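You operate a simulated robot arm through the tools that you are given. There is no shell and no other tool.

Carry out the task below with a simulated two-armed robot. There is one attempt and no reset: what you move stays moved.

TASK
Switch the steam box off, let it cool, then store the pack from it in the green bench drawer.
Fine: shut the drawer; leave the steam box lid open. Where these are worked on the way, their far stop is far enough and under half their travel is too little: green bench drawer.

Only the result counts: the job must be done as asked and must still hold three seconds after the hand-in. Knocking over, shifting, dropping, spilling or breaking anything else fails it. A push-on lid holds only when it is set on centred and level and pressed home; a screw cap is set on level and turned clockwise until tight.

THE ROBOT
Two 7-joint arms with fingered hands on one trunk that stands fixed in place. Base frame: the origin is at the foot of the trunk, x ahead of it, y to its left, z up; the work surface is at about z = 0.792. Lengths are in m, angles in degrees, forces in N, time in s.
The left shoulder is at [0.026, 0.163, 1.14], the right one opposite. Payload 4 kg a hand.
The tool frame of a hand sits at the grasp point between the pads (the TCP): z along the fingers, y along the line on which they close. The tips reach 0.036 m beyond it. The gripper opens to 0.124 m. The gripper's body begins 0.042 m behind the TCP. The gripper is a hand of 4 fingers: y runs from the thumb to the fingers, the wrist lies at [-0.015, -0.099, -0.189] in the tool frame.
Orientation is that of the tool frame in the base frame, as a unit quaternion [x, y, z, w]. With the fingers straight down and the wrist toward the robot, the tool's x, y and z point along [0, 1, 0], [1, 0, 0] and [0, 0, -1] of the base frame.

THE INTERFACE
- The arms move only by the tool nudge_tool. It takes "left_commands", "right_commands" or both (then of equal length, played together; a hand with none holds still); each is a list of rows, each a list of 6 numbers: the shift along the base's x, y, z in m, then the turn, a rotation vector about the base's x, y, z in degrees. In form: [[x, y, z, wx, wy, wz], ...]. A call has 1 to 20 rows; each row is the pose to reach, as a shift and turn from the pose commanded when the call began. Rows are played at 5 a second. More than 0.05 m and 8.6 degrees between two rows, and nothing of the call is played. Where a pose cannot be reached the arm comes as near as it can. A force on the tool above 40 N (or 10 N above the force at the start of the call, whichever is more), or a blocked arm, ends the call early, and 0.2 s more pass. In this call time passes only in rows, and 0.2 s behind the last. It gives the time, the measured TCP pose, the force on the tool (base axes), the opening and the grip force at its end, in the units of the frame above (readings bear some noise), with the torque about the TCP (base axes, N m) and any sound that the robot's microphone picked up.
- Cameras (640 x 400 px; columns grow to the right, rows downward): "scene" is now at [0.1066, 0.0275, 1.3624]; the picture's right is [0.32, -0.95, -0.02], its down [-0.61, -0.18, -0.77] and it looks along [0.73, 0.26, -0.63] (base axes); focal length 214 px, centre (320, 200). "left" rides on the left gripper at [-0.075, -0.086, -0.123] in its tool frame; the picture's right is [-0.70, -0.34, 0.63], its down [0.64, -0.68, 0.35] and it looks along [0.32, 0.65, 0.69] (tool axes); focal length 275 px, centre (320, 200). "right" rides on the right gripper at [0.075, -0.086, -0.123] in its tool frame; the picture's right is [-0.70, 0.34, -0.63], its down [-0.64, -0.68, 0.35] and it looks along [-0.32, 0.65, 0.69] (tool axes); focal length 275 px, centre (320, 200). There is no depth. A picture from a camera that has moved, and an enlarged one, comes with that camera's place and axes in the base frame and with its lens.
- get_image(camera): a new picture of that camera. The clock stands still meanwhile.
- raise_lower(by): slides the trunk up (or, below 0, down) by that many m; the arms and the scene camera ride with it, the base frame stays. It gives what a move gives, with no picture.
- set_fingers(index, middle, ring, thumb_bend, thumb_turn, hand): sets how far each is bent, from 0 (flat) to 1 (curled in); at 0.3 the hand is open as for a grip, at 0.7 the pads meet at the TCP. One left out holds its place. A second passes; each finger stops where it meets its share of the squeeze, and holds until it gets a number again. It is the only way to open and close the hand. It gives what a move gives, with no picture; readings hold the bend of each and the force on the fingers (four entries, about 0 where the hand has none), thumb and palm. thumb_turn goes from beside the hand (0) to across from the fingers (1), as for a grip.
- pan_tilt(pan, tilt): turns the head with the scene camera to pan (to the left, within 86 degrees either way) and tilt (down, from -29 to 69), counted from straight ahead of the robot. It gives what a move gives.
- enlarge(camera, box): a new picture of the part [left, top, right, bottom] of that camera's present view, enlarged. The clock stands still meanwhile.
- job_done(): hands the job in; it is judged then, once.

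Places have to be worked out from the pictures, the camera data and where the tool is seen. Open the grippers and draw the arms clear of the work before you hand the job in, unless the task says otherwise.

The tools are called after ">>>" by a JSON object that holds its "method" and its "body". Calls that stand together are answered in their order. nudge_tool: Moves the arms, as the interface text tells. Its arguments: {"type":"object","properties":{"left_commands":{"type":"array"},"right_commands":{"type":"array"}},"required":[]} The other tools are called the same way: raise_lower (by) slides the trunk up or down; set_fingers (index, middle, ring, thumb_bend, thumb_turn, hand) moves the fingers one by one; pan_tilt (pan, tilt) turns the head that bears the scene camera; get_image (camera) takes a picture; enlarge (camera, box) takes an enlarged picture of a part of a camera's view; job_done () hands the job in.

At the start:

```text
time: 0.0
left_eef_pos: [0.4955, 0.5351, 1.3017]
left_ee_rot: [0.707, 0.708, 0.0, 0.0]
left_wrist_force: [-0.6, 0.0, 0.7]
left_moment: [-0.02, -0.04, -0.01]
left_grip_width: 0.1239
left_grip_force: 0.0
left_shape: jaw
left_bend: [0.3, 0.3, 0.3, 0.3, 0.98]
left_finger forces: [0.1, 0.0, 0.0, 0.1, 0.0, 0.0]
right_eef_pos: [0.7286, 0.0289, 1.2811]
right_ee_rot: [0.708, 0.707, 0.0, 0.0]
right_wrist_force: [0.6, -0.6, -1.0]
right_moment: [0.02, 0.01, 0.01]
right_grip_width: 0.1238
right_grip_force: 0.0
right_shape: jaw
right_bend: [0.3, 0.3, 0.3, 0.3, 0.98]
right_finger forces: [0.0, 0.0, 0.0, 0.0, 0.0, 0.0]
trunk travel left (down, up): [-0.3, 0.178]
head pan, tilt: [18.7, 35.0]
```

scene: 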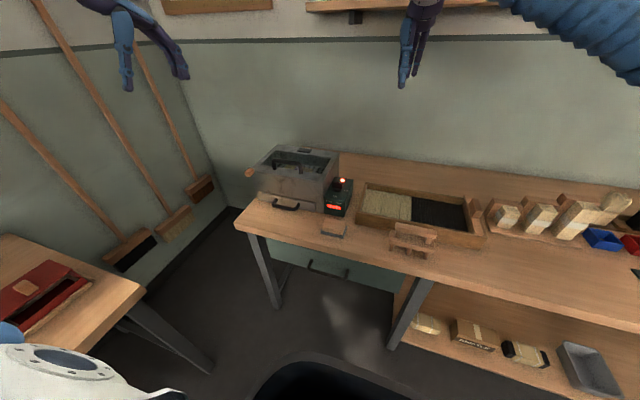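
right: 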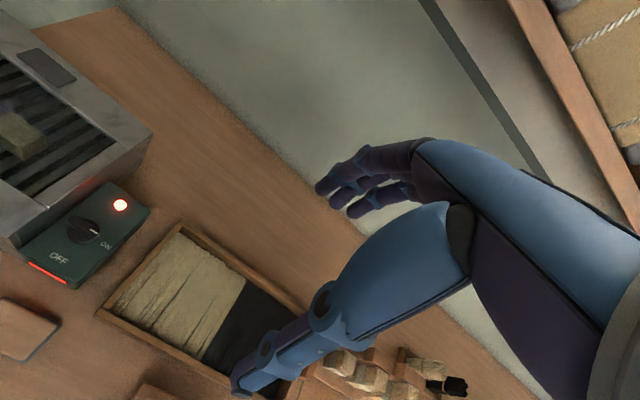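
left: 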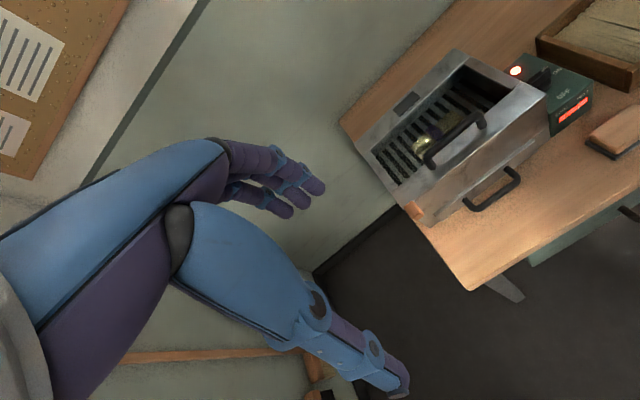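

I see the steam box with a control unit (red lamp, knob ON/OFF) at its right and a green drawer under the bench. I take closer looks before moving.

>>> {"method": "enlarge", "body": {"camera": "scene", "box": [220, 130, 380, 230]}}

>>> {"method": "enlarge", "body": {"camera": "left", "box": [340, 30, 640, 240]}}

>>> {"method": "enlarge", "body": {"camera": "right", "box": [0, 10, 240, 300]}}

>>> {"method": "enlarge", "body": {"camera": "scene", "box": [240, 210, 480, 360]}}

```text
4.00 times, centred on (300, 180) of scene
camera zoom: at [0.1066, 0.0275, 1.3624], right [0.32, -0.95, -0.02], down [-0.61, -0.18, -0.77], along [0.73, 0.26, -0.63], focal length 858 px, centre (400, 280)
```

zoom: 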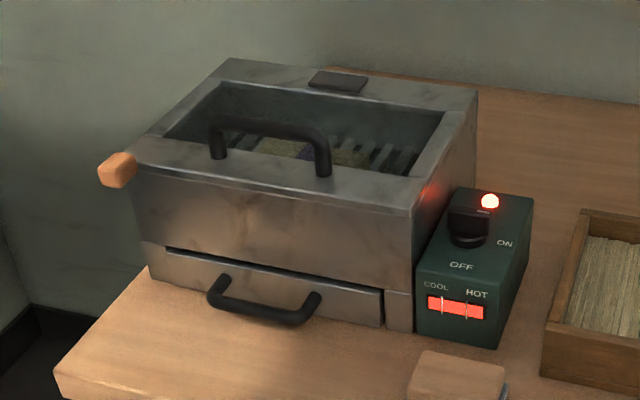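

```text
1.90 times, centred on (490, 135) of left
camera zoom: at [0.4105, 0.4601, 1.4232], right [-0.34, -0.7, -0.63], down [-0.68, 0.64, -0.35], along [0.65, 0.32, -0.69], focal length 524 px, centre (-4, 324)
```

zoom: 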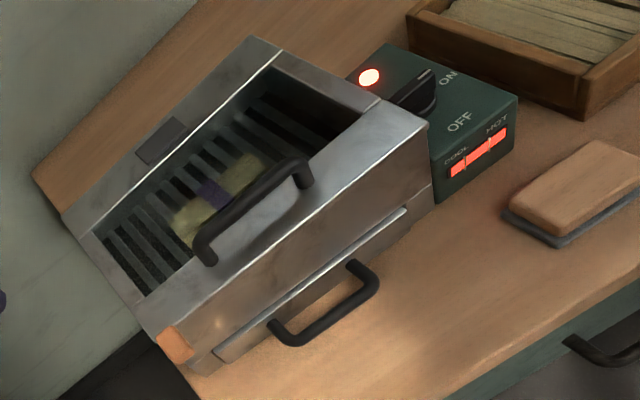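

```text
1.38 times, centred on (120, 155) of right
camera zoom: at [0.6428, 0.104, 1.4032], right [0.34, -0.7, 0.63], down [-0.68, -0.64, -0.35], along [0.65, -0.32, -0.69], focal length 380 px, centre (596, 262)
```

zoom: 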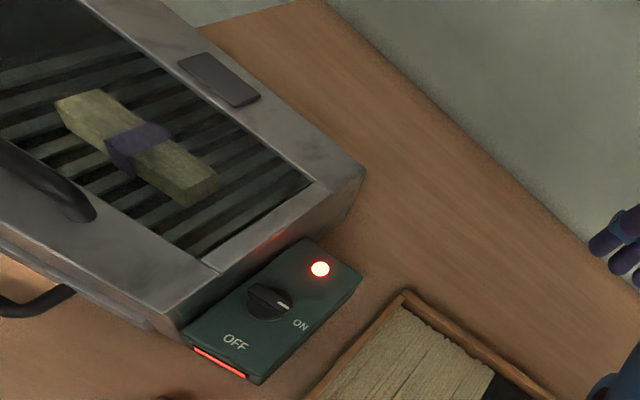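

```text
2.67 times, centred on (360, 285) of scene
camera zoom: at [0.1066, 0.0275, 1.3624], right [0.32, -0.95, -0.02], down [-0.61, -0.18, -0.77], along [0.73, 0.26, -0.63], focal length 572 px, centre (213, -27)
```

zoom: 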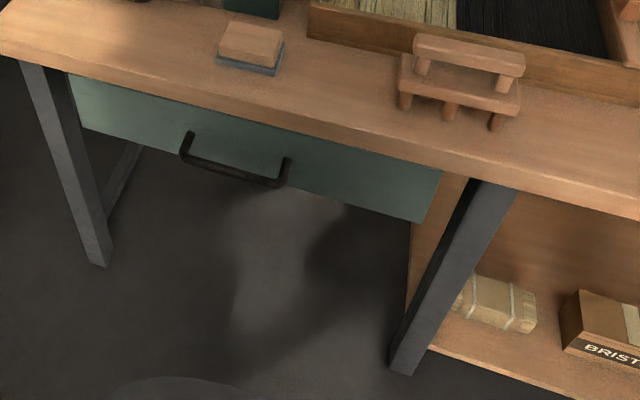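

The knob triangulates to about [0.757, 0.19, 0.885], with the pointer toward ON (−y side) and OFF toward the robot. The steam box spans about x 0.70–0.94, y 0.23–0.51, top z 0.927. I move the left hand to look closer at the box and lid.

>>> {"method": "nudge_tool", "body": {"left_commands": [[0.007, -0.035, -0.028, 0, 0, 0], [0.014, -0.07, -0.056, 0, 0, 0], [0.02, -0.105, -0.085, 0, 0, 0], [0.027, -0.14, -0.113, 0, 0, 0], [0.034, -0.175, -0.142, 0, 0, 0], [0.04, -0.21, -0.17, 0, 0, 0]]}}

>>> {"method": "get_image", "body": {"camera": "left"}}

>>> {"method": "get_image", "body": {"camera": "right"}}

```text
time: 1.4
left_eef_pos: [0.5346, 0.3265, 1.1283]
left_ee_rot: [0.707, 0.707, -0.001, -0.001]
left_wrist_force: [-0.6, 0.2, -0.4]
left_moment: [0.01, 0.05, 0.01]
left_grip_width: 0.1238
left_grip_force: 0.0
left_shape: jaw
left_bend: [0.3, 0.3, 0.3, 0.3, 0.98]
left_finger forces: [0.0, 0.1, 0.0, 0.0, 0.0, 0.0]
right_eef_pos: [0.7307, 0.0277, 1.2807]
right_ee_rot: [0.708, 0.706, 0.0, -0.001]
right_wrist_force: [-0.6, 0.7, 0.1]
right_moment: [0.03, 0.02, 0.01]
right_grip_width: 0.1234
right_grip_force: 0.0
right_shape: jaw
right_bend: [0.3, 0.3, 0.3, 0.3, 0.98]
right_finger forces: [0.0, 0.0, 0.0, 0.0, 0.1, 0.0]
trunk travel left (down, up): [-0.3, 0.178]
head pan, tilt: [18.7, 35.0]
```

```text
taken
camera left: at [0.4497, 0.2509, 1.2498], right [-0.34, -0.7, -0.63], down [-0.68, 0.64, -0.34], along [0.65, 0.32, -0.69], focal length 275 px, centre (320, 200)
```

left: 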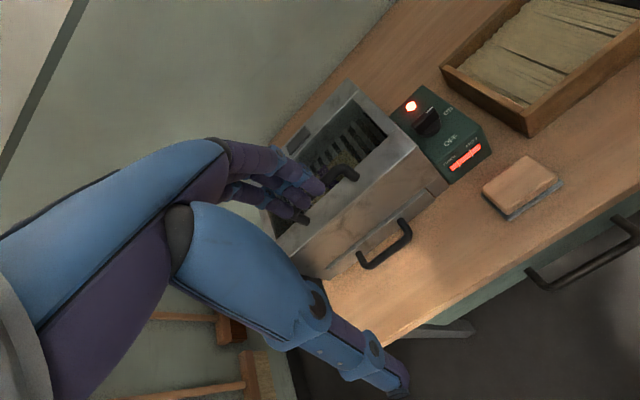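

```text
taken
camera right: at [0.6442, 0.1025, 1.4024], right [0.34, -0.7, 0.63], down [-0.68, -0.64, -0.35], along [0.65, -0.32, -0.69], focal length 275 px, centre (320, 200)
```

right: 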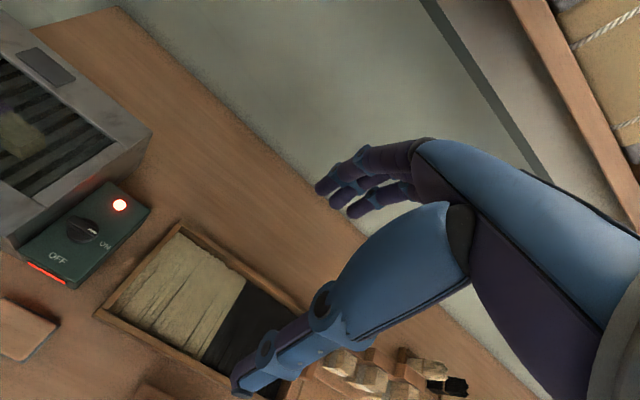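

The hand itself covers part of the box. I enlarge the relevant parts for detail.

>>> {"method": "enlarge", "body": {"camera": "left", "box": [260, 70, 510, 280]}}

>>> {"method": "enlarge", "body": {"camera": "left", "box": [380, 80, 500, 190]}}

>>> {"method": "enlarge", "body": {"camera": "right", "box": [0, 170, 170, 300]}}

>>> {"method": "enlarge", "body": {"camera": "left", "box": [440, 140, 640, 320]}}

```text
1.90 times, centred on (385, 175) of left
camera zoom: at [0.4497, 0.2509, 1.2498], right [-0.34, -0.7, -0.63], down [-0.68, 0.64, -0.34], along [0.65, 0.32, -0.69], focal length 524 px, centre (196, 248)
```

zoom: 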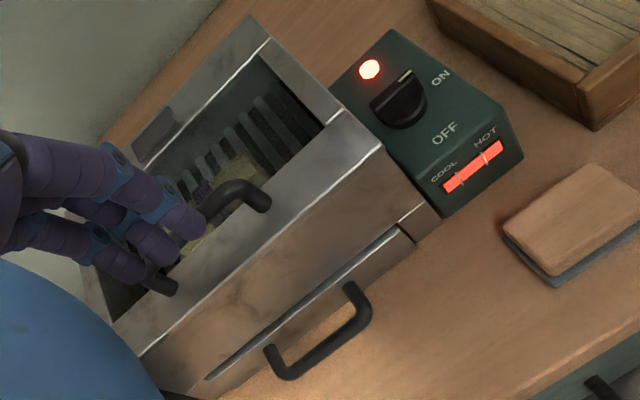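

```text
3.64 times, centred on (440, 135) of left
camera zoom: at [0.4497, 0.2509, 1.2498], right [-0.34, -0.7, -0.63], down [-0.68, 0.64, -0.34], along [0.65, 0.32, -0.69], focal length 1001 px, centre (-116, 436)
```

zoom: 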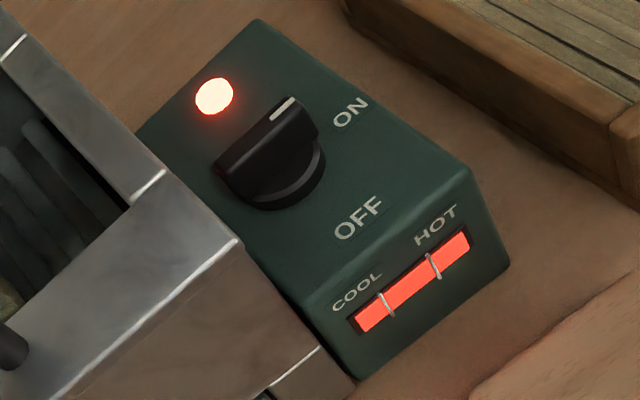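

```text
3.08 times, centred on (85, 235) of right
camera zoom: at [0.6442, 0.1025, 1.4024], right [0.34, -0.7, 0.63], down [-0.68, -0.64, -0.35], along [0.65, -0.32, -0.69], focal length 847 px, centre (1043, 92)
```

zoom: 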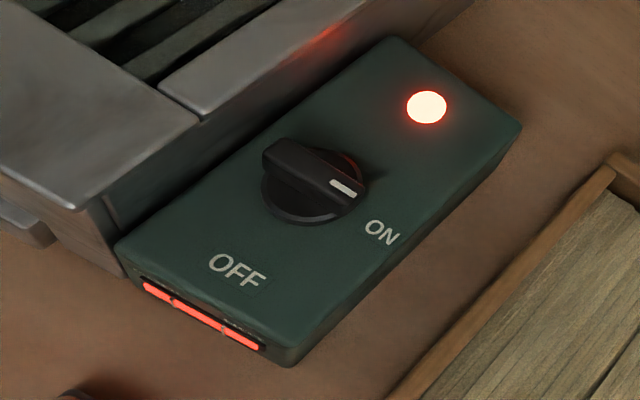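

```text
2.22 times, centred on (540, 230) of left
camera zoom: at [0.4497, 0.2509, 1.2498], right [-0.34, -0.7, -0.63], down [-0.68, 0.64, -0.34], along [0.65, 0.32, -0.69], focal length 612 px, centre (-169, 133)
```

zoom: 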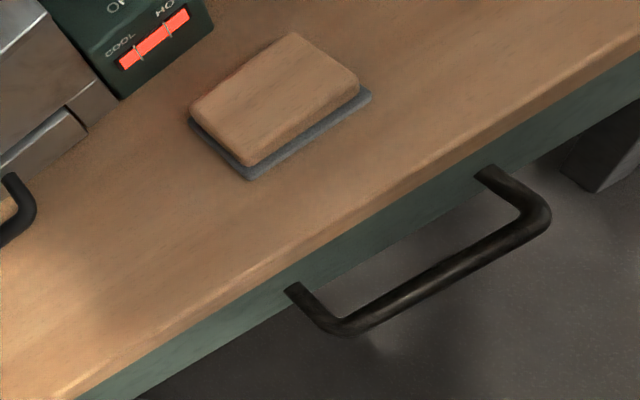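

Knob: bar lies along y with its mark toward ON (−y); OFF is toward −x, so it needs a −90° turn about z (clockwise from above). Knob centre ≈ [0.761, 0.193, 0.89]. I pre-shape the left hand (ring curled out of the way, others half closed) and check how it looks.

>>> {"method": "set_fingers", "body": {"hand": "left", "index": 0.5, "middle": 0.5, "ring": 1.0, "thumb_bend": 0.5}}

>>> {"method": "get_image", "body": {"camera": "left"}}

>>> {"method": "get_image", "body": {"camera": "scene"}}

```text
time: 2.4
left_eef_pos: [0.5335, 0.3278, 1.1289]
left_ee_rot: [0.707, 0.707, 0.0, -0.001]
left_wrist_force: [-0.4, -0.6, 0.0]
left_moment: [0.0, 0.0, -0.01]
left_grip_width: 0.0622
left_grip_force: 0.0
left_shape: fingers
left_bend: [0.5, 0.5, 1.0, 0.5, 0.98]
left_finger forces: [0.0, 0.1, 0.1, 0.0, 0.0, 0.0]
right_eef_pos: [0.7289, 0.0295, 1.2824]
right_ee_rot: [0.708, 0.707, 0.0, 0.0]
right_wrist_force: [0.3, -0.3, 0.5]
right_moment: [0.02, -0.06, -0.03]
right_grip_width: 0.1234
right_grip_force: 0.1
right_shape: jaw
right_bend: [0.3, 0.3, 0.3, 0.3, 0.98]
right_finger forces: [0.1, 0.1, 0.0, 0.0, 0.0, 0.0]
trunk travel left (down, up): [-0.3, 0.178]
head pan, tilt: [18.7, 35.0]
```

```text
taken
camera left: at [0.449, 0.2523, 1.2505], right [-0.34, -0.7, -0.63], down [-0.68, 0.64, -0.35], along [0.65, 0.32, -0.69], focal length 275 px, centre (320, 200)
```

left: 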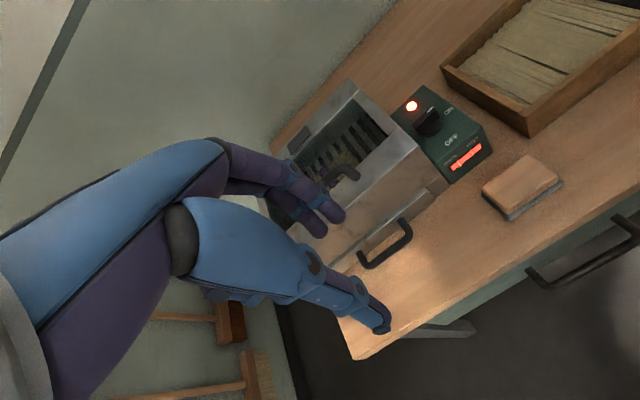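

```text
taken
camera scene: at [0.1067, 0.0273, 1.3624], right [0.32, -0.95, -0.02], down [-0.61, -0.18, -0.77], along [0.73, 0.26, -0.63], focal length 214 px, centre (320, 200)
```

scene: 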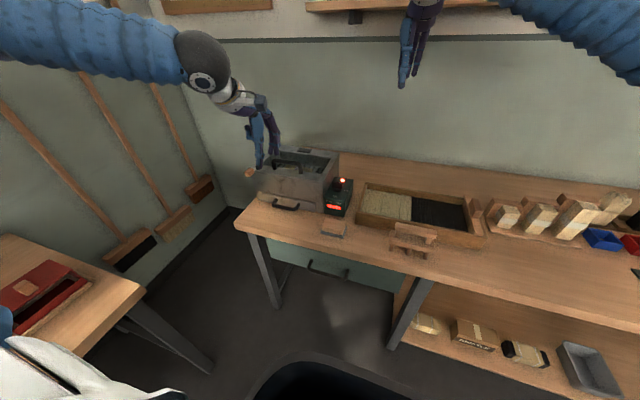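

Index and middle sit about tool x −0.02 and 0, the thumb opposite near x 0. I move the left hand above the knob at z ≈ 1.02 and look.

>>> {"method": "nudge_tool", "body": {"left_commands": [[0.0325, -0.0193, -0.0156, 0, 0, 0], [0.065, -0.0386, -0.0311, 0, 0, 0], [0.0975, -0.0579, -0.0467, 0, 0, 0], [0.13, -0.0771, -0.0623, 0, 0, 0], [0.1625, -0.0964, -0.0779, 0, 0, 0], [0.195, -0.1157, -0.0934, 0, 0, 0], [0.2275, -0.135, -0.109, 0, 0, 0]]}}

>>> {"method": "get_image", "body": {"camera": "left"}}

>>> {"method": "get_image", "body": {"camera": "right"}}

>>> {"method": "enlarge", "body": {"camera": "scene", "box": [220, 100, 420, 230]}}

```text
time: 4.0
left_eef_pos: [0.7664, 0.1899, 1.0194]
left_ee_rot: [0.707, 0.708, -0.001, 0.0]
left_wrist_force: [1.1, -0.2, -0.1]
left_moment: [0.01, 0.05, -0.01]
left_grip_width: 0.0619
left_grip_force: 0.1
left_shape: fingers
left_bend: [0.5, 0.5, 1.0, 0.5, 0.98]
left_finger forces: [0.0, 0.1, 0.0, 0.1, 0.0, 0.1]
right_eef_pos: [0.7314, 0.0291, 1.2794]
right_ee_rot: [0.708, 0.707, -0.001, -0.002]
right_wrist_force: [1.0, 0.1, 0.6]
right_moment: [0.03, 0.01, 0.04]
right_grip_width: 0.1236
right_grip_force: 0.1
right_shape: jaw
right_bend: [0.3, 0.3, 0.3, 0.3, 0.98]
right_finger forces: [0.0, 0.0, 0.0, 0.0, 0.0, 0.0]
trunk travel left (down, up): [-0.3, 0.178]
head pan, tilt: [18.7, 35.0]
```

```text
taken
camera left: at [0.6825, 0.1141, 1.1418], right [-0.34, -0.7, -0.63], down [-0.68, 0.64, -0.35], along [0.65, 0.32, -0.69], focal length 275 px, centre (320, 200)
```

left: 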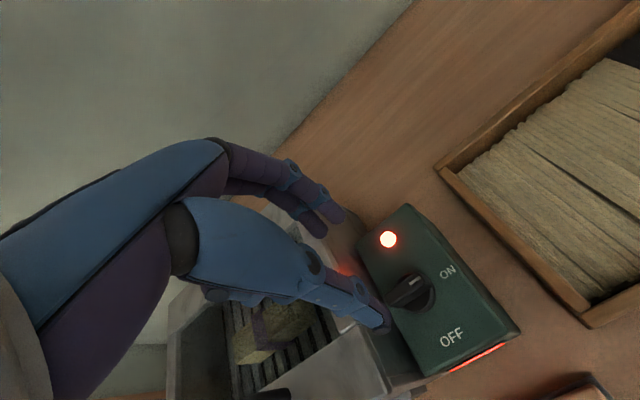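

```text
taken
camera right: at [0.6451, 0.1049, 1.4015], right [0.34, -0.7, 0.63], down [-0.68, -0.64, -0.34], along [0.65, -0.32, -0.69], focal length 275 px, centre (320, 200)
```

right: 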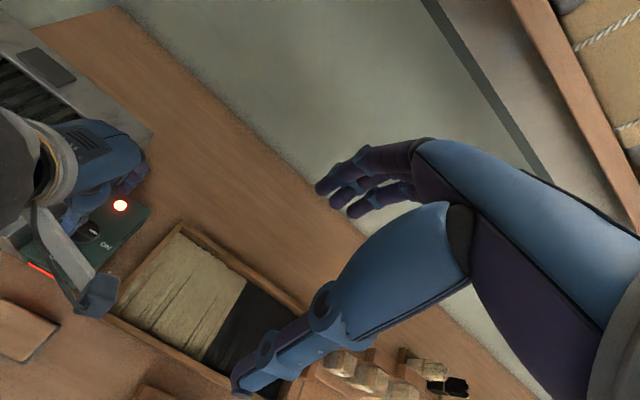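

```text
3.08 times, centred on (320, 165) of scene
camera zoom: at [0.1087, 0.028, 1.362], right [0.32, -0.95, -0.02], down [-0.61, -0.18, -0.77], along [0.73, 0.26, -0.63], focal length 660 px, centre (320, 308)
```

zoom: 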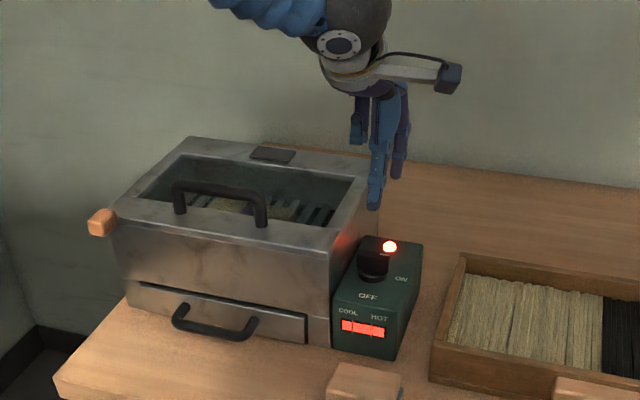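

The hand is lined up over the knob (commanded TCP ≈ [0.763, 0.190, 1.023]). I descend partway and check with strong enlargements.

>>> {"method": "nudge_tool", "body": {"left_commands": [[-0.001, 0.0005, -0.03, 0, 0, 0], [-0.002, 0.001, -0.06, 0, 0, 0], [-0.002, 0.001, -0.085, 0, 0, 0]]}}

>>> {"method": "enlarge", "body": {"camera": "scene", "box": [300, 140, 380, 220]}}

>>> {"method": "get_image", "body": {"camera": "left"}}

>>> {"method": "enlarge", "body": {"camera": "right", "box": [0, 120, 180, 320]}}

```text
time: 4.8
left_eef_pos: [0.7632, 0.1917, 0.9346]
left_ee_rot: [0.707, 0.708, 0.0, 0.0]
left_wrist_force: [-0.2, -0.7, 0.0]
left_moment: [0.03, 0.04, -0.02]
left_grip_width: 0.0621
left_grip_force: 0.0
left_shape: fingers
left_bend: [0.5, 0.5, 1.0, 0.5, 0.98]
left_finger forces: [0.0, 0.0, 0.0, 0.0, 0.0, 0.0]
right_eef_pos: [0.7294, 0.0289, 1.2823]
right_ee_rot: [0.708, 0.706, -0.001, 0.0]
right_wrist_force: [-0.2, -0.3, 0.0]
right_moment: [0.0, 0.03, -0.01]
right_grip_width: 0.1235
right_grip_force: 0.1
right_shape: jaw
right_bend: [0.3, 0.3, 0.3, 0.3, 0.98]
right_finger forces: [0.0, 0.0, 0.0, 0.0, 0.0, 0.0]
trunk travel left (down, up): [-0.3, 0.178]
head pan, tilt: [18.7, 35.0]
```

```text
5.00 times, centred on (340, 180) of scene
camera zoom: at [0.1073, 0.0275, 1.3623], right [0.32, -0.95, -0.02], down [-0.61, -0.18, -0.77], along [0.73, 0.26, -0.63], focal length 1072 px, centre (220, 300)
```

zoom: 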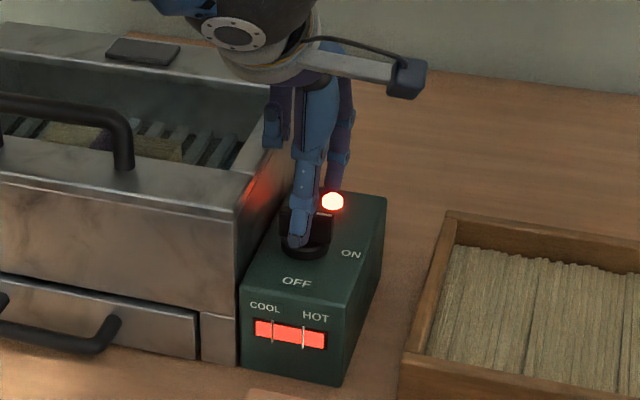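

```text
taken
camera left: at [0.6776, 0.1164, 1.0569], right [-0.34, -0.7, -0.63], down [-0.68, 0.64, -0.35], along [0.65, 0.32, -0.69], focal length 275 px, centre (320, 200)
```

left: 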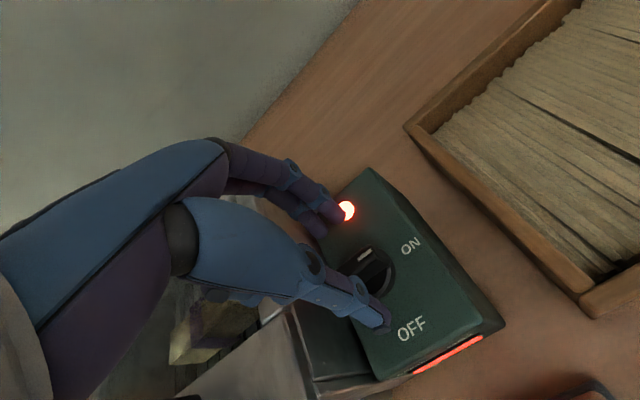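

```text
2.00 times, centred on (90, 220) of right
camera zoom: at [0.6436, 0.1041, 1.4027], right [0.34, -0.7, 0.63], down [-0.68, -0.64, -0.34], along [0.65, -0.32, -0.69], focal length 551 px, centre (780, 160)
```

zoom: 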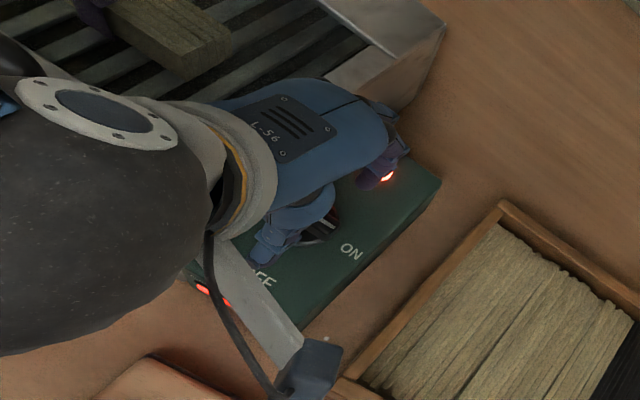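

The bar lies between thumb and fingers. I lower another 25 mm so the tips straddle the bar, then check.

>>> {"method": "nudge_tool", "body": {"left_commands": [[0, 0, -0.013, 0, 0, 0], [0, 0, -0.025, 0, 0, 0]]}}

>>> {"method": "enlarge", "body": {"camera": "scene", "box": [315, 165, 365, 205]}}

>>> {"method": "enlarge", "body": {"camera": "left", "box": [280, 150, 480, 370]}}

```text
time: 5.4
left_eef_pos: [0.7615, 0.1913, 0.9108]
left_ee_rot: [0.707, 0.707, 0.0, 0.0]
left_wrist_force: [0.1, 0.6, 0.5]
left_moment: [0.0, 0.01, 0.0]
left_grip_width: 0.0621
left_grip_force: 0.1
left_shape: fingers
left_bend: [0.5, 0.5, 1.0, 0.5, 0.98]
left_finger forces: [0.0, 0.1, 0.0, 0.1, 0.0, 0.0]
right_eef_pos: [0.7298, 0.0289, 1.2817]
right_ee_rot: [0.707, 0.707, -0.001, -0.001]
right_wrist_force: [-0.1, -0.2, -0.2]
right_moment: [-0.01, 0.0, 0.0]
right_grip_width: 0.1236
right_grip_force: 0.1
right_shape: jaw
right_bend: [0.3, 0.3, 0.3, 0.3, 0.98]
right_finger forces: [0.1, 0.0, 0.1, 0.1, 0.1, 0.1]
trunk travel left (down, up): [-0.3, 0.178]
head pan, tilt: [18.7, 35.0]
```

```text
10.00 times, centred on (340, 185) of scene
camera zoom: at [0.1071, 0.0274, 1.3623], right [0.32, -0.95, -0.02], down [-0.61, -0.18, -0.77], along [0.73, 0.26, -0.63], focal length 2145 px, centre (120, 350)
```

zoom: 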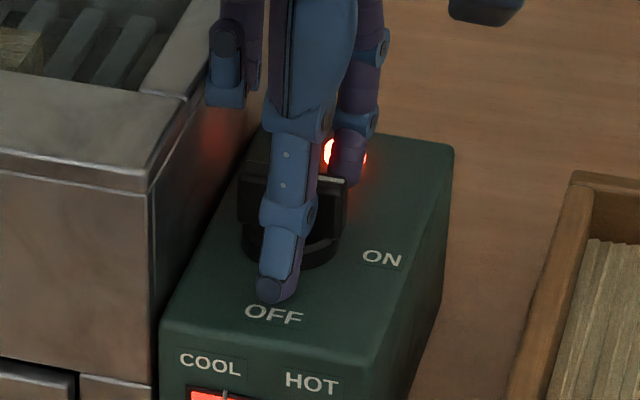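

```text
1.82 times, centred on (380, 260) of left
camera zoom: at [0.6759, 0.1153, 1.0323], right [-0.34, -0.7, -0.63], down [-0.68, 0.64, -0.35], along [0.65, 0.32, -0.69], focal length 500 px, centre (211, 91)
```

zoom: 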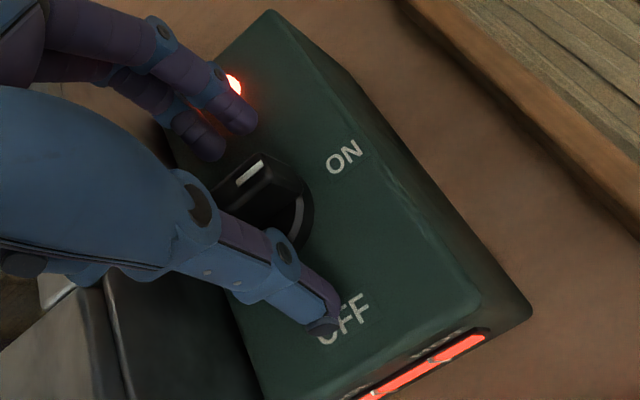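

The thumb is in front of the bar and the fingers behind it, with no contact force. I close thumb, index and middle on the bar.

>>> {"method": "set_fingers", "body": {"hand": "left", "index": 0.7, "middle": 0.7, "thumb_bend": 0.7}}

>>> {"method": "enlarge", "body": {"camera": "left", "box": [280, 150, 480, 370]}}

>>> {"method": "enlarge", "body": {"camera": "scene", "box": [315, 165, 365, 205]}}

```text
time: 6.4
left_eef_pos: [0.7612, 0.1904, 0.9123]
left_ee_rot: [0.707, 0.707, 0.001, 0.001]
left_wrist_force: [6.9, 2.0, 13.2]
left_moment: [0.04, -0.71, -0.06]
left_grip_width: 0.0189
left_grip_force: 16.9
left_shape: fingers
left_bend: [0.65, 0.63, 1.0, 0.66, 0.97]
left_finger forces: [10.8, 12.4, 0.1, 0.0, 9.9, 0.0]
right_eef_pos: [0.728, 0.0287, 1.2813]
right_ee_rot: [0.708, 0.706, 0.0, 0.0]
right_wrist_force: [-0.4, 0.0, -0.2]
right_moment: [-0.02, 0.03, -0.01]
right_grip_width: 0.1236
right_grip_force: 0.1
right_shape: jaw
right_bend: [0.3, 0.3, 0.3, 0.3, 0.98]
right_finger forces: [0.0, 0.1, 0.1, 0.0, 0.1, 0.1]
trunk travel left (down, up): [-0.3, 0.178]
head pan, tilt: [18.7, 35.0]
```

```text
1.82 times, centred on (380, 260) of left
camera zoom: at [0.6759, 0.1151, 1.034], right [-0.34, -0.7, -0.63], down [-0.68, 0.64, -0.35], along [0.65, 0.32, -0.69], focal length 500 px, centre (211, 91)
```

zoom: 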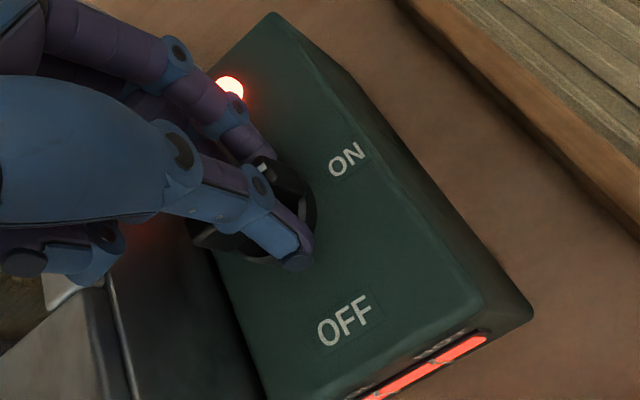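

```text
10.00 times, centred on (340, 185) of scene
camera zoom: at [0.1063, 0.0272, 1.3626], right [0.32, -0.95, -0.02], down [-0.6, -0.18, -0.77], along [0.73, 0.26, -0.63], focal length 2145 px, centre (120, 350)
```

zoom: 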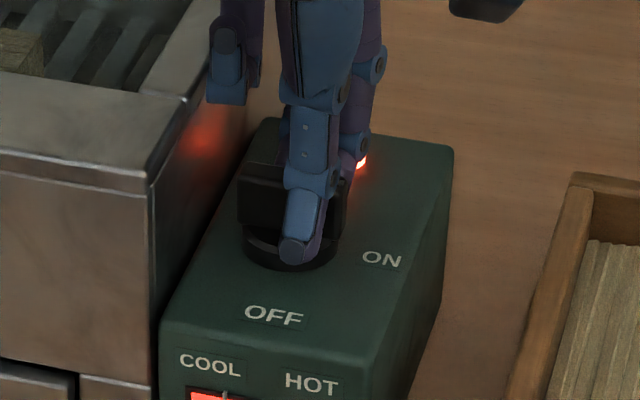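

The bar is gripped (about 17 N, width 0.019). I turn −48° about z in place first and check.

>>> {"method": "nudge_tool", "body": {"left_commands": [[0, 0, 0.001, 0, 0, -8], [0, 0, 0.002, 0, 0, -16], [0, 0, 0.002, 0, 0, -24], [0, 0, 0.002, 0, 0, -32], [0, 0, 0.002, 0, 0, -40], [0, 0, 0.002, 0, 0, -48]]}}

>>> {"method": "enlarge", "body": {"camera": "scene", "box": [300, 150, 380, 210]}}

>>> {"method": "get_image", "body": {"camera": "left"}}

```text
time: 7.8
left_eef_pos: [0.7607, 0.1897, 0.9135]
left_ee_rot: [0.934, 0.358, -0.001, 0.0]
left_wrist_force: [2.5, 3.6, 0.8]
left_moment: [-0.06, -0.33, 0.0]
left_grip_width: 0.017
left_grip_force: 12.1
left_shape: fingers
left_bend: [0.66, 0.64, 1.0, 0.66, 0.96]
left_finger forces: [4.2, 8.9, 0.0, 0.1, 11.0, 0.0]
right_eef_pos: [0.7298, 0.0286, 1.281]
right_ee_rot: [0.708, 0.707, -0.001, -0.001]
right_wrist_force: [0.4, -0.1, -0.3]
right_moment: [0.02, 0.01, 0.0]
right_grip_width: 0.1238
right_grip_force: 0.1
right_shape: jaw
right_bend: [0.3, 0.3, 0.3, 0.3, 0.98]
right_finger forces: [0.0, 0.0, 0.0, 0.0, 0.1, 0.0]
trunk travel left (down, up): [-0.3, 0.178]
head pan, tilt: [18.7, 35.0]
```

```text
6.67 times, centred on (340, 180) of scene
camera zoom: at [0.1068, 0.0278, 1.3623], right [0.32, -0.95, -0.02], down [-0.61, -0.18, -0.77], along [0.73, 0.26, -0.63], focal length 1430 px, centre (187, 333)
```

zoom: 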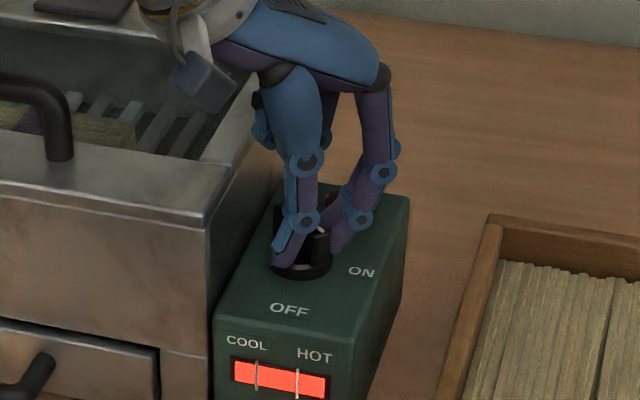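

```text
taken
camera left: at [0.6495, 0.204, 1.0354], right [-0.74, -0.22, -0.63], down [0.02, 0.94, -0.35], along [0.67, -0.27, -0.69], focal length 275 px, centre (320, 200)
```

left: 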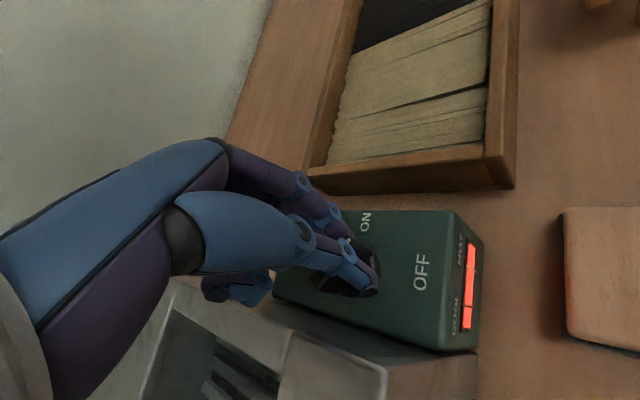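

The knob followed about halfway. I continue the turn to about −92°.

>>> {"method": "nudge_tool", "body": {"left_commands": [[0, 0, 0, 0, 0, -8], [0, 0, 0, 0, 0, -16], [0, 0, 0, 0, 0, -24], [0, 0, 0, 0, 0, -32], [0, 0, 0, 0, 0, -40], [0, 0, 0, 0, 0, -45]]}}

>>> {"method": "enlarge", "body": {"camera": "scene", "box": [300, 150, 380, 210]}}

>>> {"method": "get_image", "body": {"camera": "left"}}

```text
time: 9.2
left_eef_pos: [0.761, 0.1911, 0.9154]
left_ee_rot: [1.0, -0.027, 0.001, 0.0]
left_wrist_force: [-2.9, -4.1, 0.5]
left_moment: [-0.32, 0.04, 0.01]
left_grip_width: 0.0152
left_grip_force: 10.7
left_shape: fingers
left_bend: [0.66, 0.64, 1.0, 0.67, 0.96]
left_finger forces: [5.6, 7.3, 0.0, 0.1, 9.3, 0.1]
right_eef_pos: [0.7284, 0.03, 1.2814]
right_ee_rot: [0.708, 0.707, -0.001, 0.0]
right_wrist_force: [-0.3, 0.5, -0.2]
right_moment: [0.02, 0.01, 0.01]
right_grip_width: 0.1236
right_grip_force: 0.0
right_shape: jaw
right_bend: [0.3, 0.3, 0.3, 0.3, 0.98]
right_finger forces: [0.1, 0.0, 0.0, 0.0, 0.0, 0.0]
trunk travel left (down, up): [-0.3, 0.178]
head pan, tilt: [18.7, 35.0]
```

```text
6.67 times, centred on (340, 180) of scene
camera zoom: at [0.1064, 0.0271, 1.3624], right [0.32, -0.95, -0.03], down [-0.61, -0.18, -0.77], along [0.73, 0.26, -0.63], focal length 1430 px, centre (187, 333)
```

zoom: 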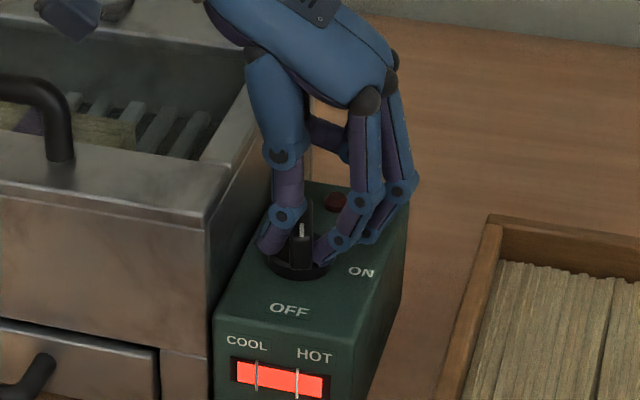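

```text
taken
camera left: at [0.6914, 0.2803, 1.0363], right [-0.68, 0.37, -0.63], down [0.68, 0.65, -0.35], along [0.28, -0.67, -0.69], focal length 275 px, centre (320, 200)
```

left: 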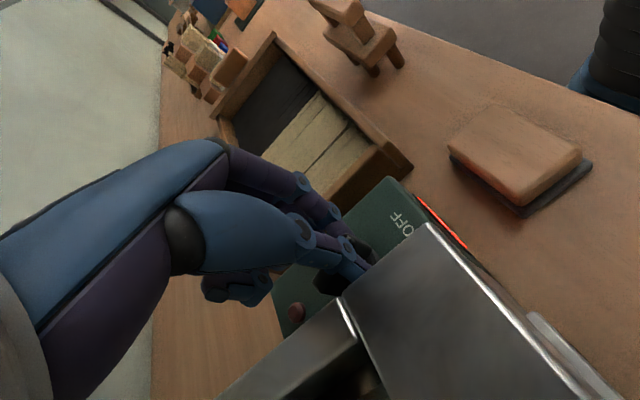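

The lamp has gone out and the pointer is at OFF. I release slightly (thumb has little room by the box wall) and lift straight up.

>>> {"method": "set_fingers", "body": {"hand": "left", "index": 0.57, "middle": 0.57, "thumb_bend": 0.59}}

>>> {"method": "nudge_tool", "body": {"left_commands": [[0, -0.002, 0.02, 0, 0, 0], [0, -0.002, 0.06, 0, 0, 0], [0, -0.002, 0.1, 0, 0, 0], [0, -0.002, 0.15, 0, 0, 0]]}}

>>> {"method": "enlarge", "body": {"camera": "scene", "box": [300, 150, 380, 210]}}

```text
time: 10.2
left_eef_pos: [0.7615, 0.191, 0.9151]
left_ee_rot: [1.0, -0.026, 0.0, 0.001]
left_wrist_force: [0.2, 0.9, -0.7]
left_moment: [0.0, 0.01, -0.01]
left_grip_width: 0.0388
left_grip_force: 0.0
left_shape: fingers
left_bend: [0.56, 0.56, 1.0, 0.59, 0.97]
left_finger forces: [0.1, 0.0, 0.0, 0.0, 0.1, 0.0]
right_eef_pos: [0.7291, 0.0287, 1.2829]
right_ee_rot: [0.708, 0.706, 0.0, 0.0]
right_wrist_force: [0.4, -0.8, 0.4]
right_moment: [0.0, 0.0, -0.02]
right_grip_width: 0.1237
right_grip_force: 0.0
right_shape: jaw
right_bend: [0.3, 0.3, 0.3, 0.3, 0.98]
right_finger forces: [0.0, 0.0, 0.0, 0.0, 0.0, 0.0]
trunk travel left (down, up): [-0.3, 0.178]
head pan, tilt: [18.7, 35.0]
```

```text
time: 11.2
left_eef_pos: [0.7604, 0.1905, 1.0617]
left_ee_rot: [1.0, -0.026, 0.0, 0.0]
left_wrist_force: [-0.2, 0.0, -0.4]
left_moment: [-0.02, -0.01, 0.01]
left_grip_width: 0.0387
left_grip_force: 0.0
left_shape: fingers
left_bend: [0.56, 0.56, 1.0, 0.59, 0.97]
left_finger forces: [0.0, 0.0, 0.1, 0.0, 0.1, 0.0]
right_eef_pos: [0.7287, 0.0279, 1.2817]
right_ee_rot: [0.707, 0.707, 0.0, 0.0]
right_wrist_force: [0.7, 0.2, 0.0]
right_moment: [0.02, 0.0, -0.02]
right_grip_width: 0.1239
right_grip_force: 0.3
right_shape: jaw
right_bend: [0.3, 0.3, 0.3, 0.3, 0.98]
right_finger forces: [0.0, 0.1, 0.1, 0.1, 0.0, 0.0]
trunk travel left (down, up): [-0.3, 0.178]
head pan, tilt: [18.7, 35.0]
```

```text
6.67 times, centred on (340, 180) of scene
camera zoom: at [0.1057, 0.0268, 1.3626], right [0.32, -0.95, -0.02], down [-0.6, -0.18, -0.78], along [0.73, 0.26, -0.63], focal length 1430 px, centre (187, 333)
```

zoom: 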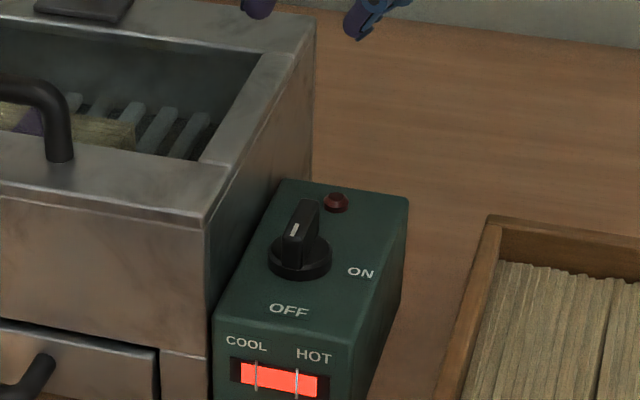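

The unit is off and the gauge starts to fall. While it cools I study the drawer handle and the lid with strong enlargements.

>>> {"method": "enlarge", "body": {"camera": "scene", "box": [290, 235, 370, 295]}}

>>> {"method": "enlarge", "body": {"camera": "scene", "box": [225, 135, 325, 215]}}

>>> {"method": "get_image", "body": {"camera": "left"}}

```text
6.67 times, centred on (330, 265) of scene
camera zoom: at [0.1057, 0.0268, 1.3626], right [0.32, -0.95, -0.02], down [-0.6, -0.18, -0.78], along [0.73, 0.26, -0.63], focal length 1430 px, centre (253, -233)
```

zoom: 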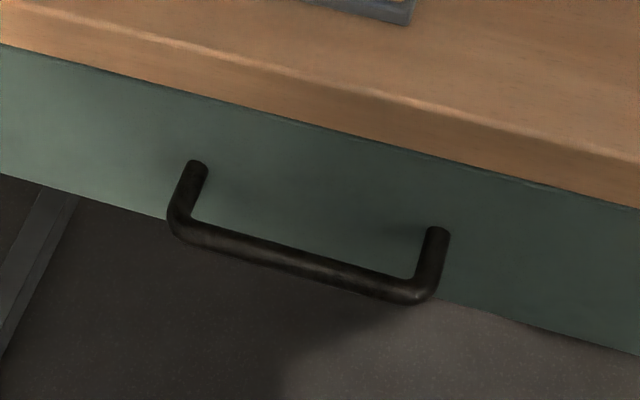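

```text
5.00 times, centred on (275, 175) of scene
camera zoom: at [0.1057, 0.0268, 1.3626], right [0.32, -0.95, -0.02], down [-0.6, -0.18, -0.78], along [0.73, 0.26, -0.63], focal length 1072 px, centre (545, 325)
```

zoom: 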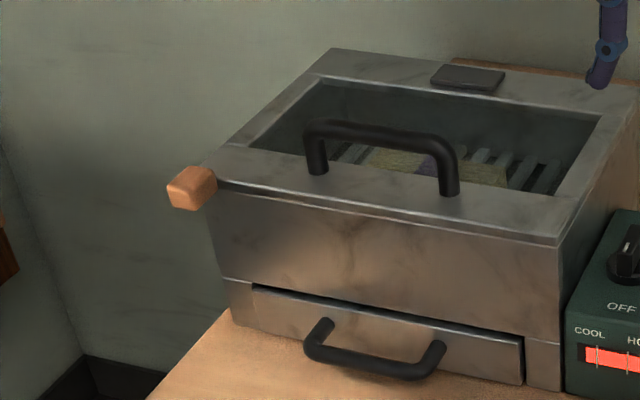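

```text
taken
camera left: at [0.6904, 0.2802, 1.1837], right [-0.68, 0.37, -0.63], down [0.68, 0.65, -0.35], along [0.28, -0.66, -0.69], focal length 275 px, centre (320, 200)
```

left: 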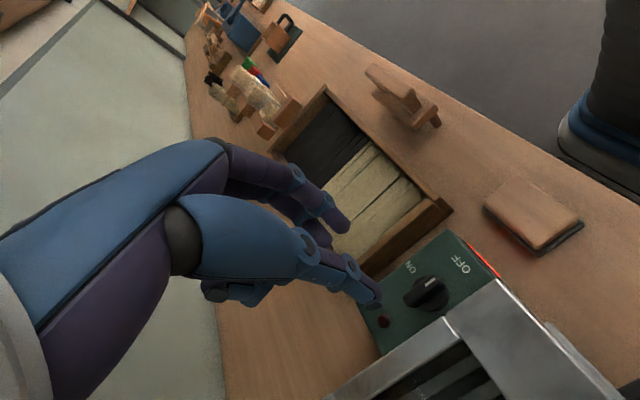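

The lid is a thin framed glass plate with a handle near its front edge, and a wooden tab sits at its front-left corner. I bring the left hand back to the neutral turn and to the left of the box to view the tab and lid edge, while the box cools.

>>> {"method": "nudge_tool", "body": {"left_commands": [[-0.0185, 0.04, 0.01, 0, 0, 7.7], [-0.037, 0.08, 0.02, 0, 0, 15.4], [-0.0555, 0.12, 0.03, 0, 0, 23.1], [-0.074, 0.16, 0.04, 0, 0, 30.8], [-0.0925, 0.2, 0.045, 0, 0, 38.5], [-0.111, 0.24, 0.045, 0, 0, 46.2], [-0.1295, 0.28, 0.045, 0, 0, 53.9], [-0.148, 0.32, 0.045, 0, 0, 61.6], [-0.1665, 0.36, 0.045, 0, 0, 69.3], [-0.185, 0.4, 0.045, 0, 0, 77], [-0.2035, 0.44, 0.045, 0, 0, 84.7], [-0.222, 0.48, 0.045, 0, 0, 93]]}}

>>> {"method": "get_image", "body": {"camera": "left"}}

>>> {"method": "enlarge", "body": {"camera": "scene", "box": [320, 165, 360, 225]}}

```text
time: 13.8
left_eef_pos: [0.5422, 0.6707, 1.1076]
left_ee_rot: [0.707, 0.707, 0.0, 0.0]
left_wrist_force: [-0.5, 1.0, 0.1]
left_moment: [-0.02, -0.05, 0.0]
left_grip_width: 0.0387
left_grip_force: 0.0
left_shape: fingers
left_bend: [0.56, 0.56, 1.0, 0.59, 0.97]
left_finger forces: [0.0, 0.1, 0.0, 0.0, 0.0, 0.1]
right_eef_pos: [0.7289, 0.0292, 1.2809]
right_ee_rot: [0.707, 0.707, 0.0, 0.0]
right_wrist_force: [0.4, -1.1, 0.1]
right_moment: [0.01, 0.0, 0.0]
right_grip_width: 0.1238
right_grip_force: 0.1
right_shape: jaw
right_bend: [0.3, 0.3, 0.3, 0.3, 0.98]
right_finger forces: [0.1, 0.0, 0.1, 0.0, 0.0, 0.0]
trunk travel left (down, up): [-0.3, 0.178]
head pan, tilt: [18.7, 35.0]
```

```text
taken
camera left: at [0.4581, 0.5949, 1.2295], right [-0.34, -0.7, -0.63], down [-0.68, 0.64, -0.35], along [0.65, 0.32, -0.69], focal length 275 px, centre (320, 200)
```

left: 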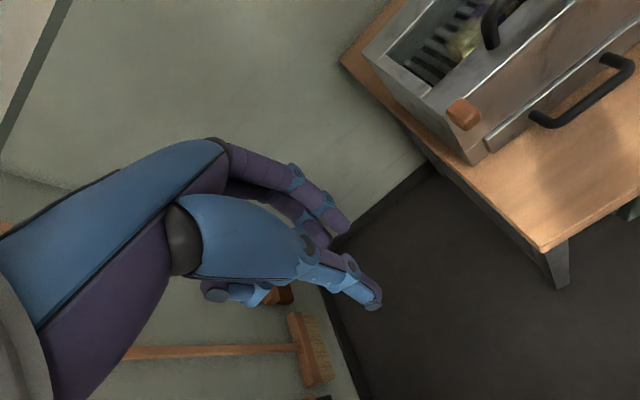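

```text
6.67 times, centred on (340, 195) of scene
camera zoom: at [0.1063, 0.0279, 1.3625], right [0.32, -0.95, -0.02], down [-0.61, -0.18, -0.77], along [0.73, 0.26, -0.63], focal length 1430 px, centre (187, 233)
```

zoom: 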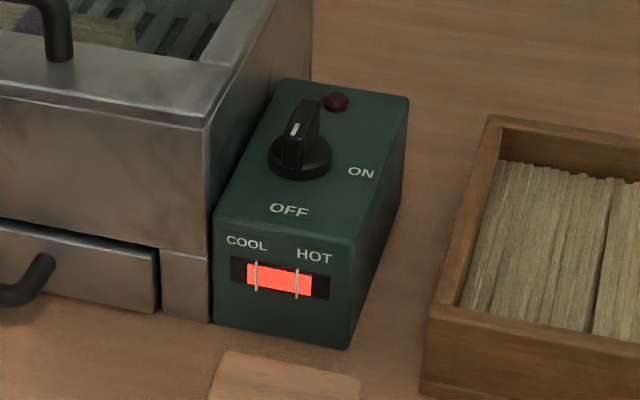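

The gauge is falling. I enlarge the left view for the wooden tab and lid edge.

>>> {"method": "enlarge", "body": {"camera": "left", "box": [360, 0, 640, 180]}}

>>> {"method": "enlarge", "body": {"camera": "left", "box": [420, 70, 520, 160]}}

```text
2.22 times, centred on (500, 90) of left
camera zoom: at [0.4581, 0.5949, 1.2295], right [-0.34, -0.7, -0.63], down [-0.68, 0.64, -0.35], along [0.65, 0.32, -0.69], focal length 612 px, centre (-80, 444)
```

zoom: 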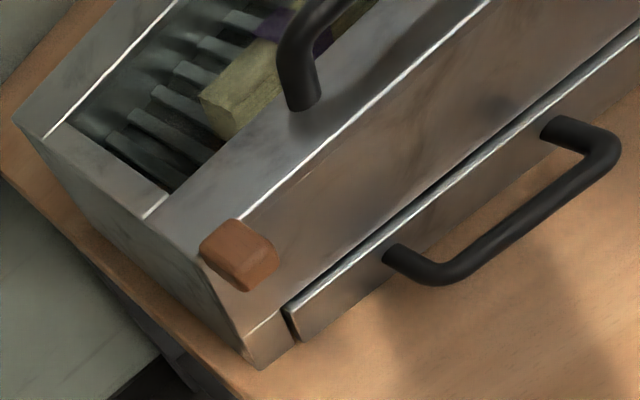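

```text
4.44 times, centred on (470, 115) of left
camera zoom: at [0.4581, 0.5949, 1.2295], right [-0.34, -0.7, -0.63], down [-0.68, 0.64, -0.35], along [0.65, 0.32, -0.69], focal length 1224 px, centre (-347, 578)
```

zoom: 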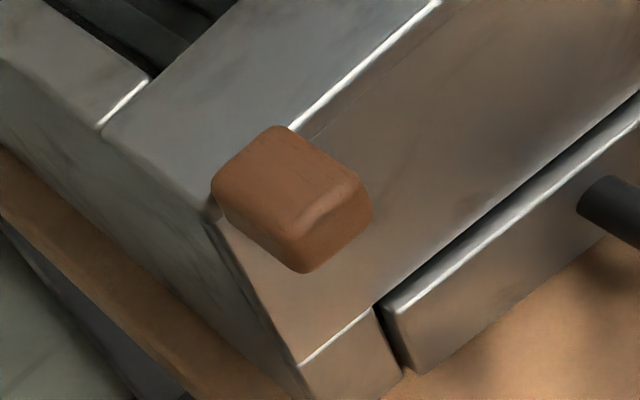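

The wooden tab is fixed on the front of the lid at the front-left corner (≈[0.69, 0.505, 0.915]). Now I look at both hands from the scene camera to learn the finger shapes before using the drawer handle.

>>> {"method": "enlarge", "body": {"camera": "scene", "box": [340, 0, 500, 100]}}

>>> {"method": "set_fingers", "body": {"hand": "left", "index": 0, "middle": 0, "ring": 0, "thumb_bend": 0.3}}

>>> {"method": "get_image", "body": {"camera": "left"}}

>>> {"method": "get_image", "body": {"camera": "scene"}}

```text
4.00 times, centred on (420, 50) of scene
camera zoom: at [0.1063, 0.0279, 1.3625], right [0.32, -0.95, -0.02], down [-0.61, -0.18, -0.77], along [0.73, 0.26, -0.63], focal length 858 px, centre (-80, 800)
```

zoom: 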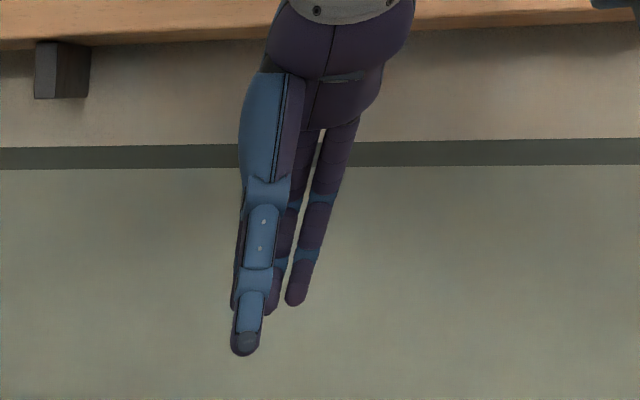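

```text
time: 14.8
left_eef_pos: [0.544, 0.6688, 1.1076]
left_ee_rot: [0.707, 0.707, 0.0, 0.0]
left_wrist_force: [0.2, 0.6, -0.1]
left_moment: [0.0, 0.01, 0.0]
left_grip_width: 0.1752
left_grip_force: 0.1
left_shape: fingers
left_bend: [0.0, 0.0, 0.0, 0.3, 0.97]
left_finger forces: [0.0, 0.0, 0.0, 0.0, 0.0, 0.0]
right_eef_pos: [0.729, 0.0299, 1.2804]
right_ee_rot: [0.708, 0.706, 0.001, 0.0]
right_wrist_force: [0.2, -0.5, -0.8]
right_moment: [-0.02, -0.01, 0.0]
right_grip_width: 0.1236
right_grip_force: 0.0
right_shape: jaw
right_bend: [0.3, 0.3, 0.3, 0.3, 0.98]
right_finger forces: [0.0, 0.1, 0.0, 0.0, 0.0, 0.0]
trunk travel left (down, up): [-0.3, 0.178]
head pan, tilt: [18.7, 35.0]
```

```text
taken
camera left: at [0.4585, 0.5943, 1.2294], right [-0.34, -0.7, -0.63], down [-0.68, 0.64, -0.35], along [0.65, 0.32, -0.69], focal length 275 px, centre (320, 200)
```

left: 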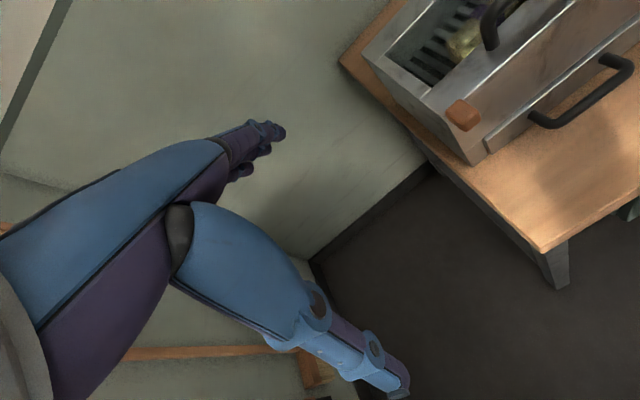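

```text
taken
camera scene: at [0.1066, 0.0275, 1.3624], right [0.32, -0.95, -0.02], down [-0.61, -0.18, -0.77], along [0.73, 0.26, -0.63], focal length 214 px, centre (320, 200)
```

scene: 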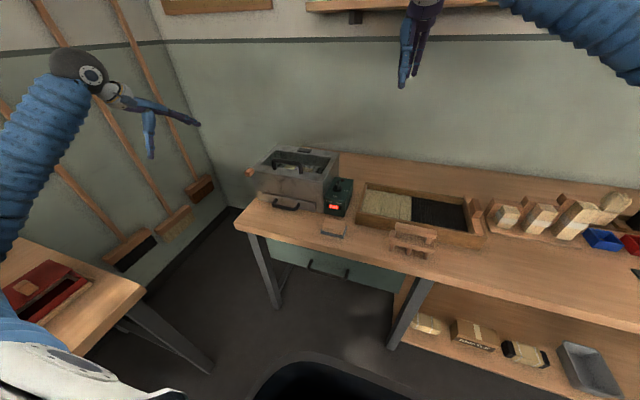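

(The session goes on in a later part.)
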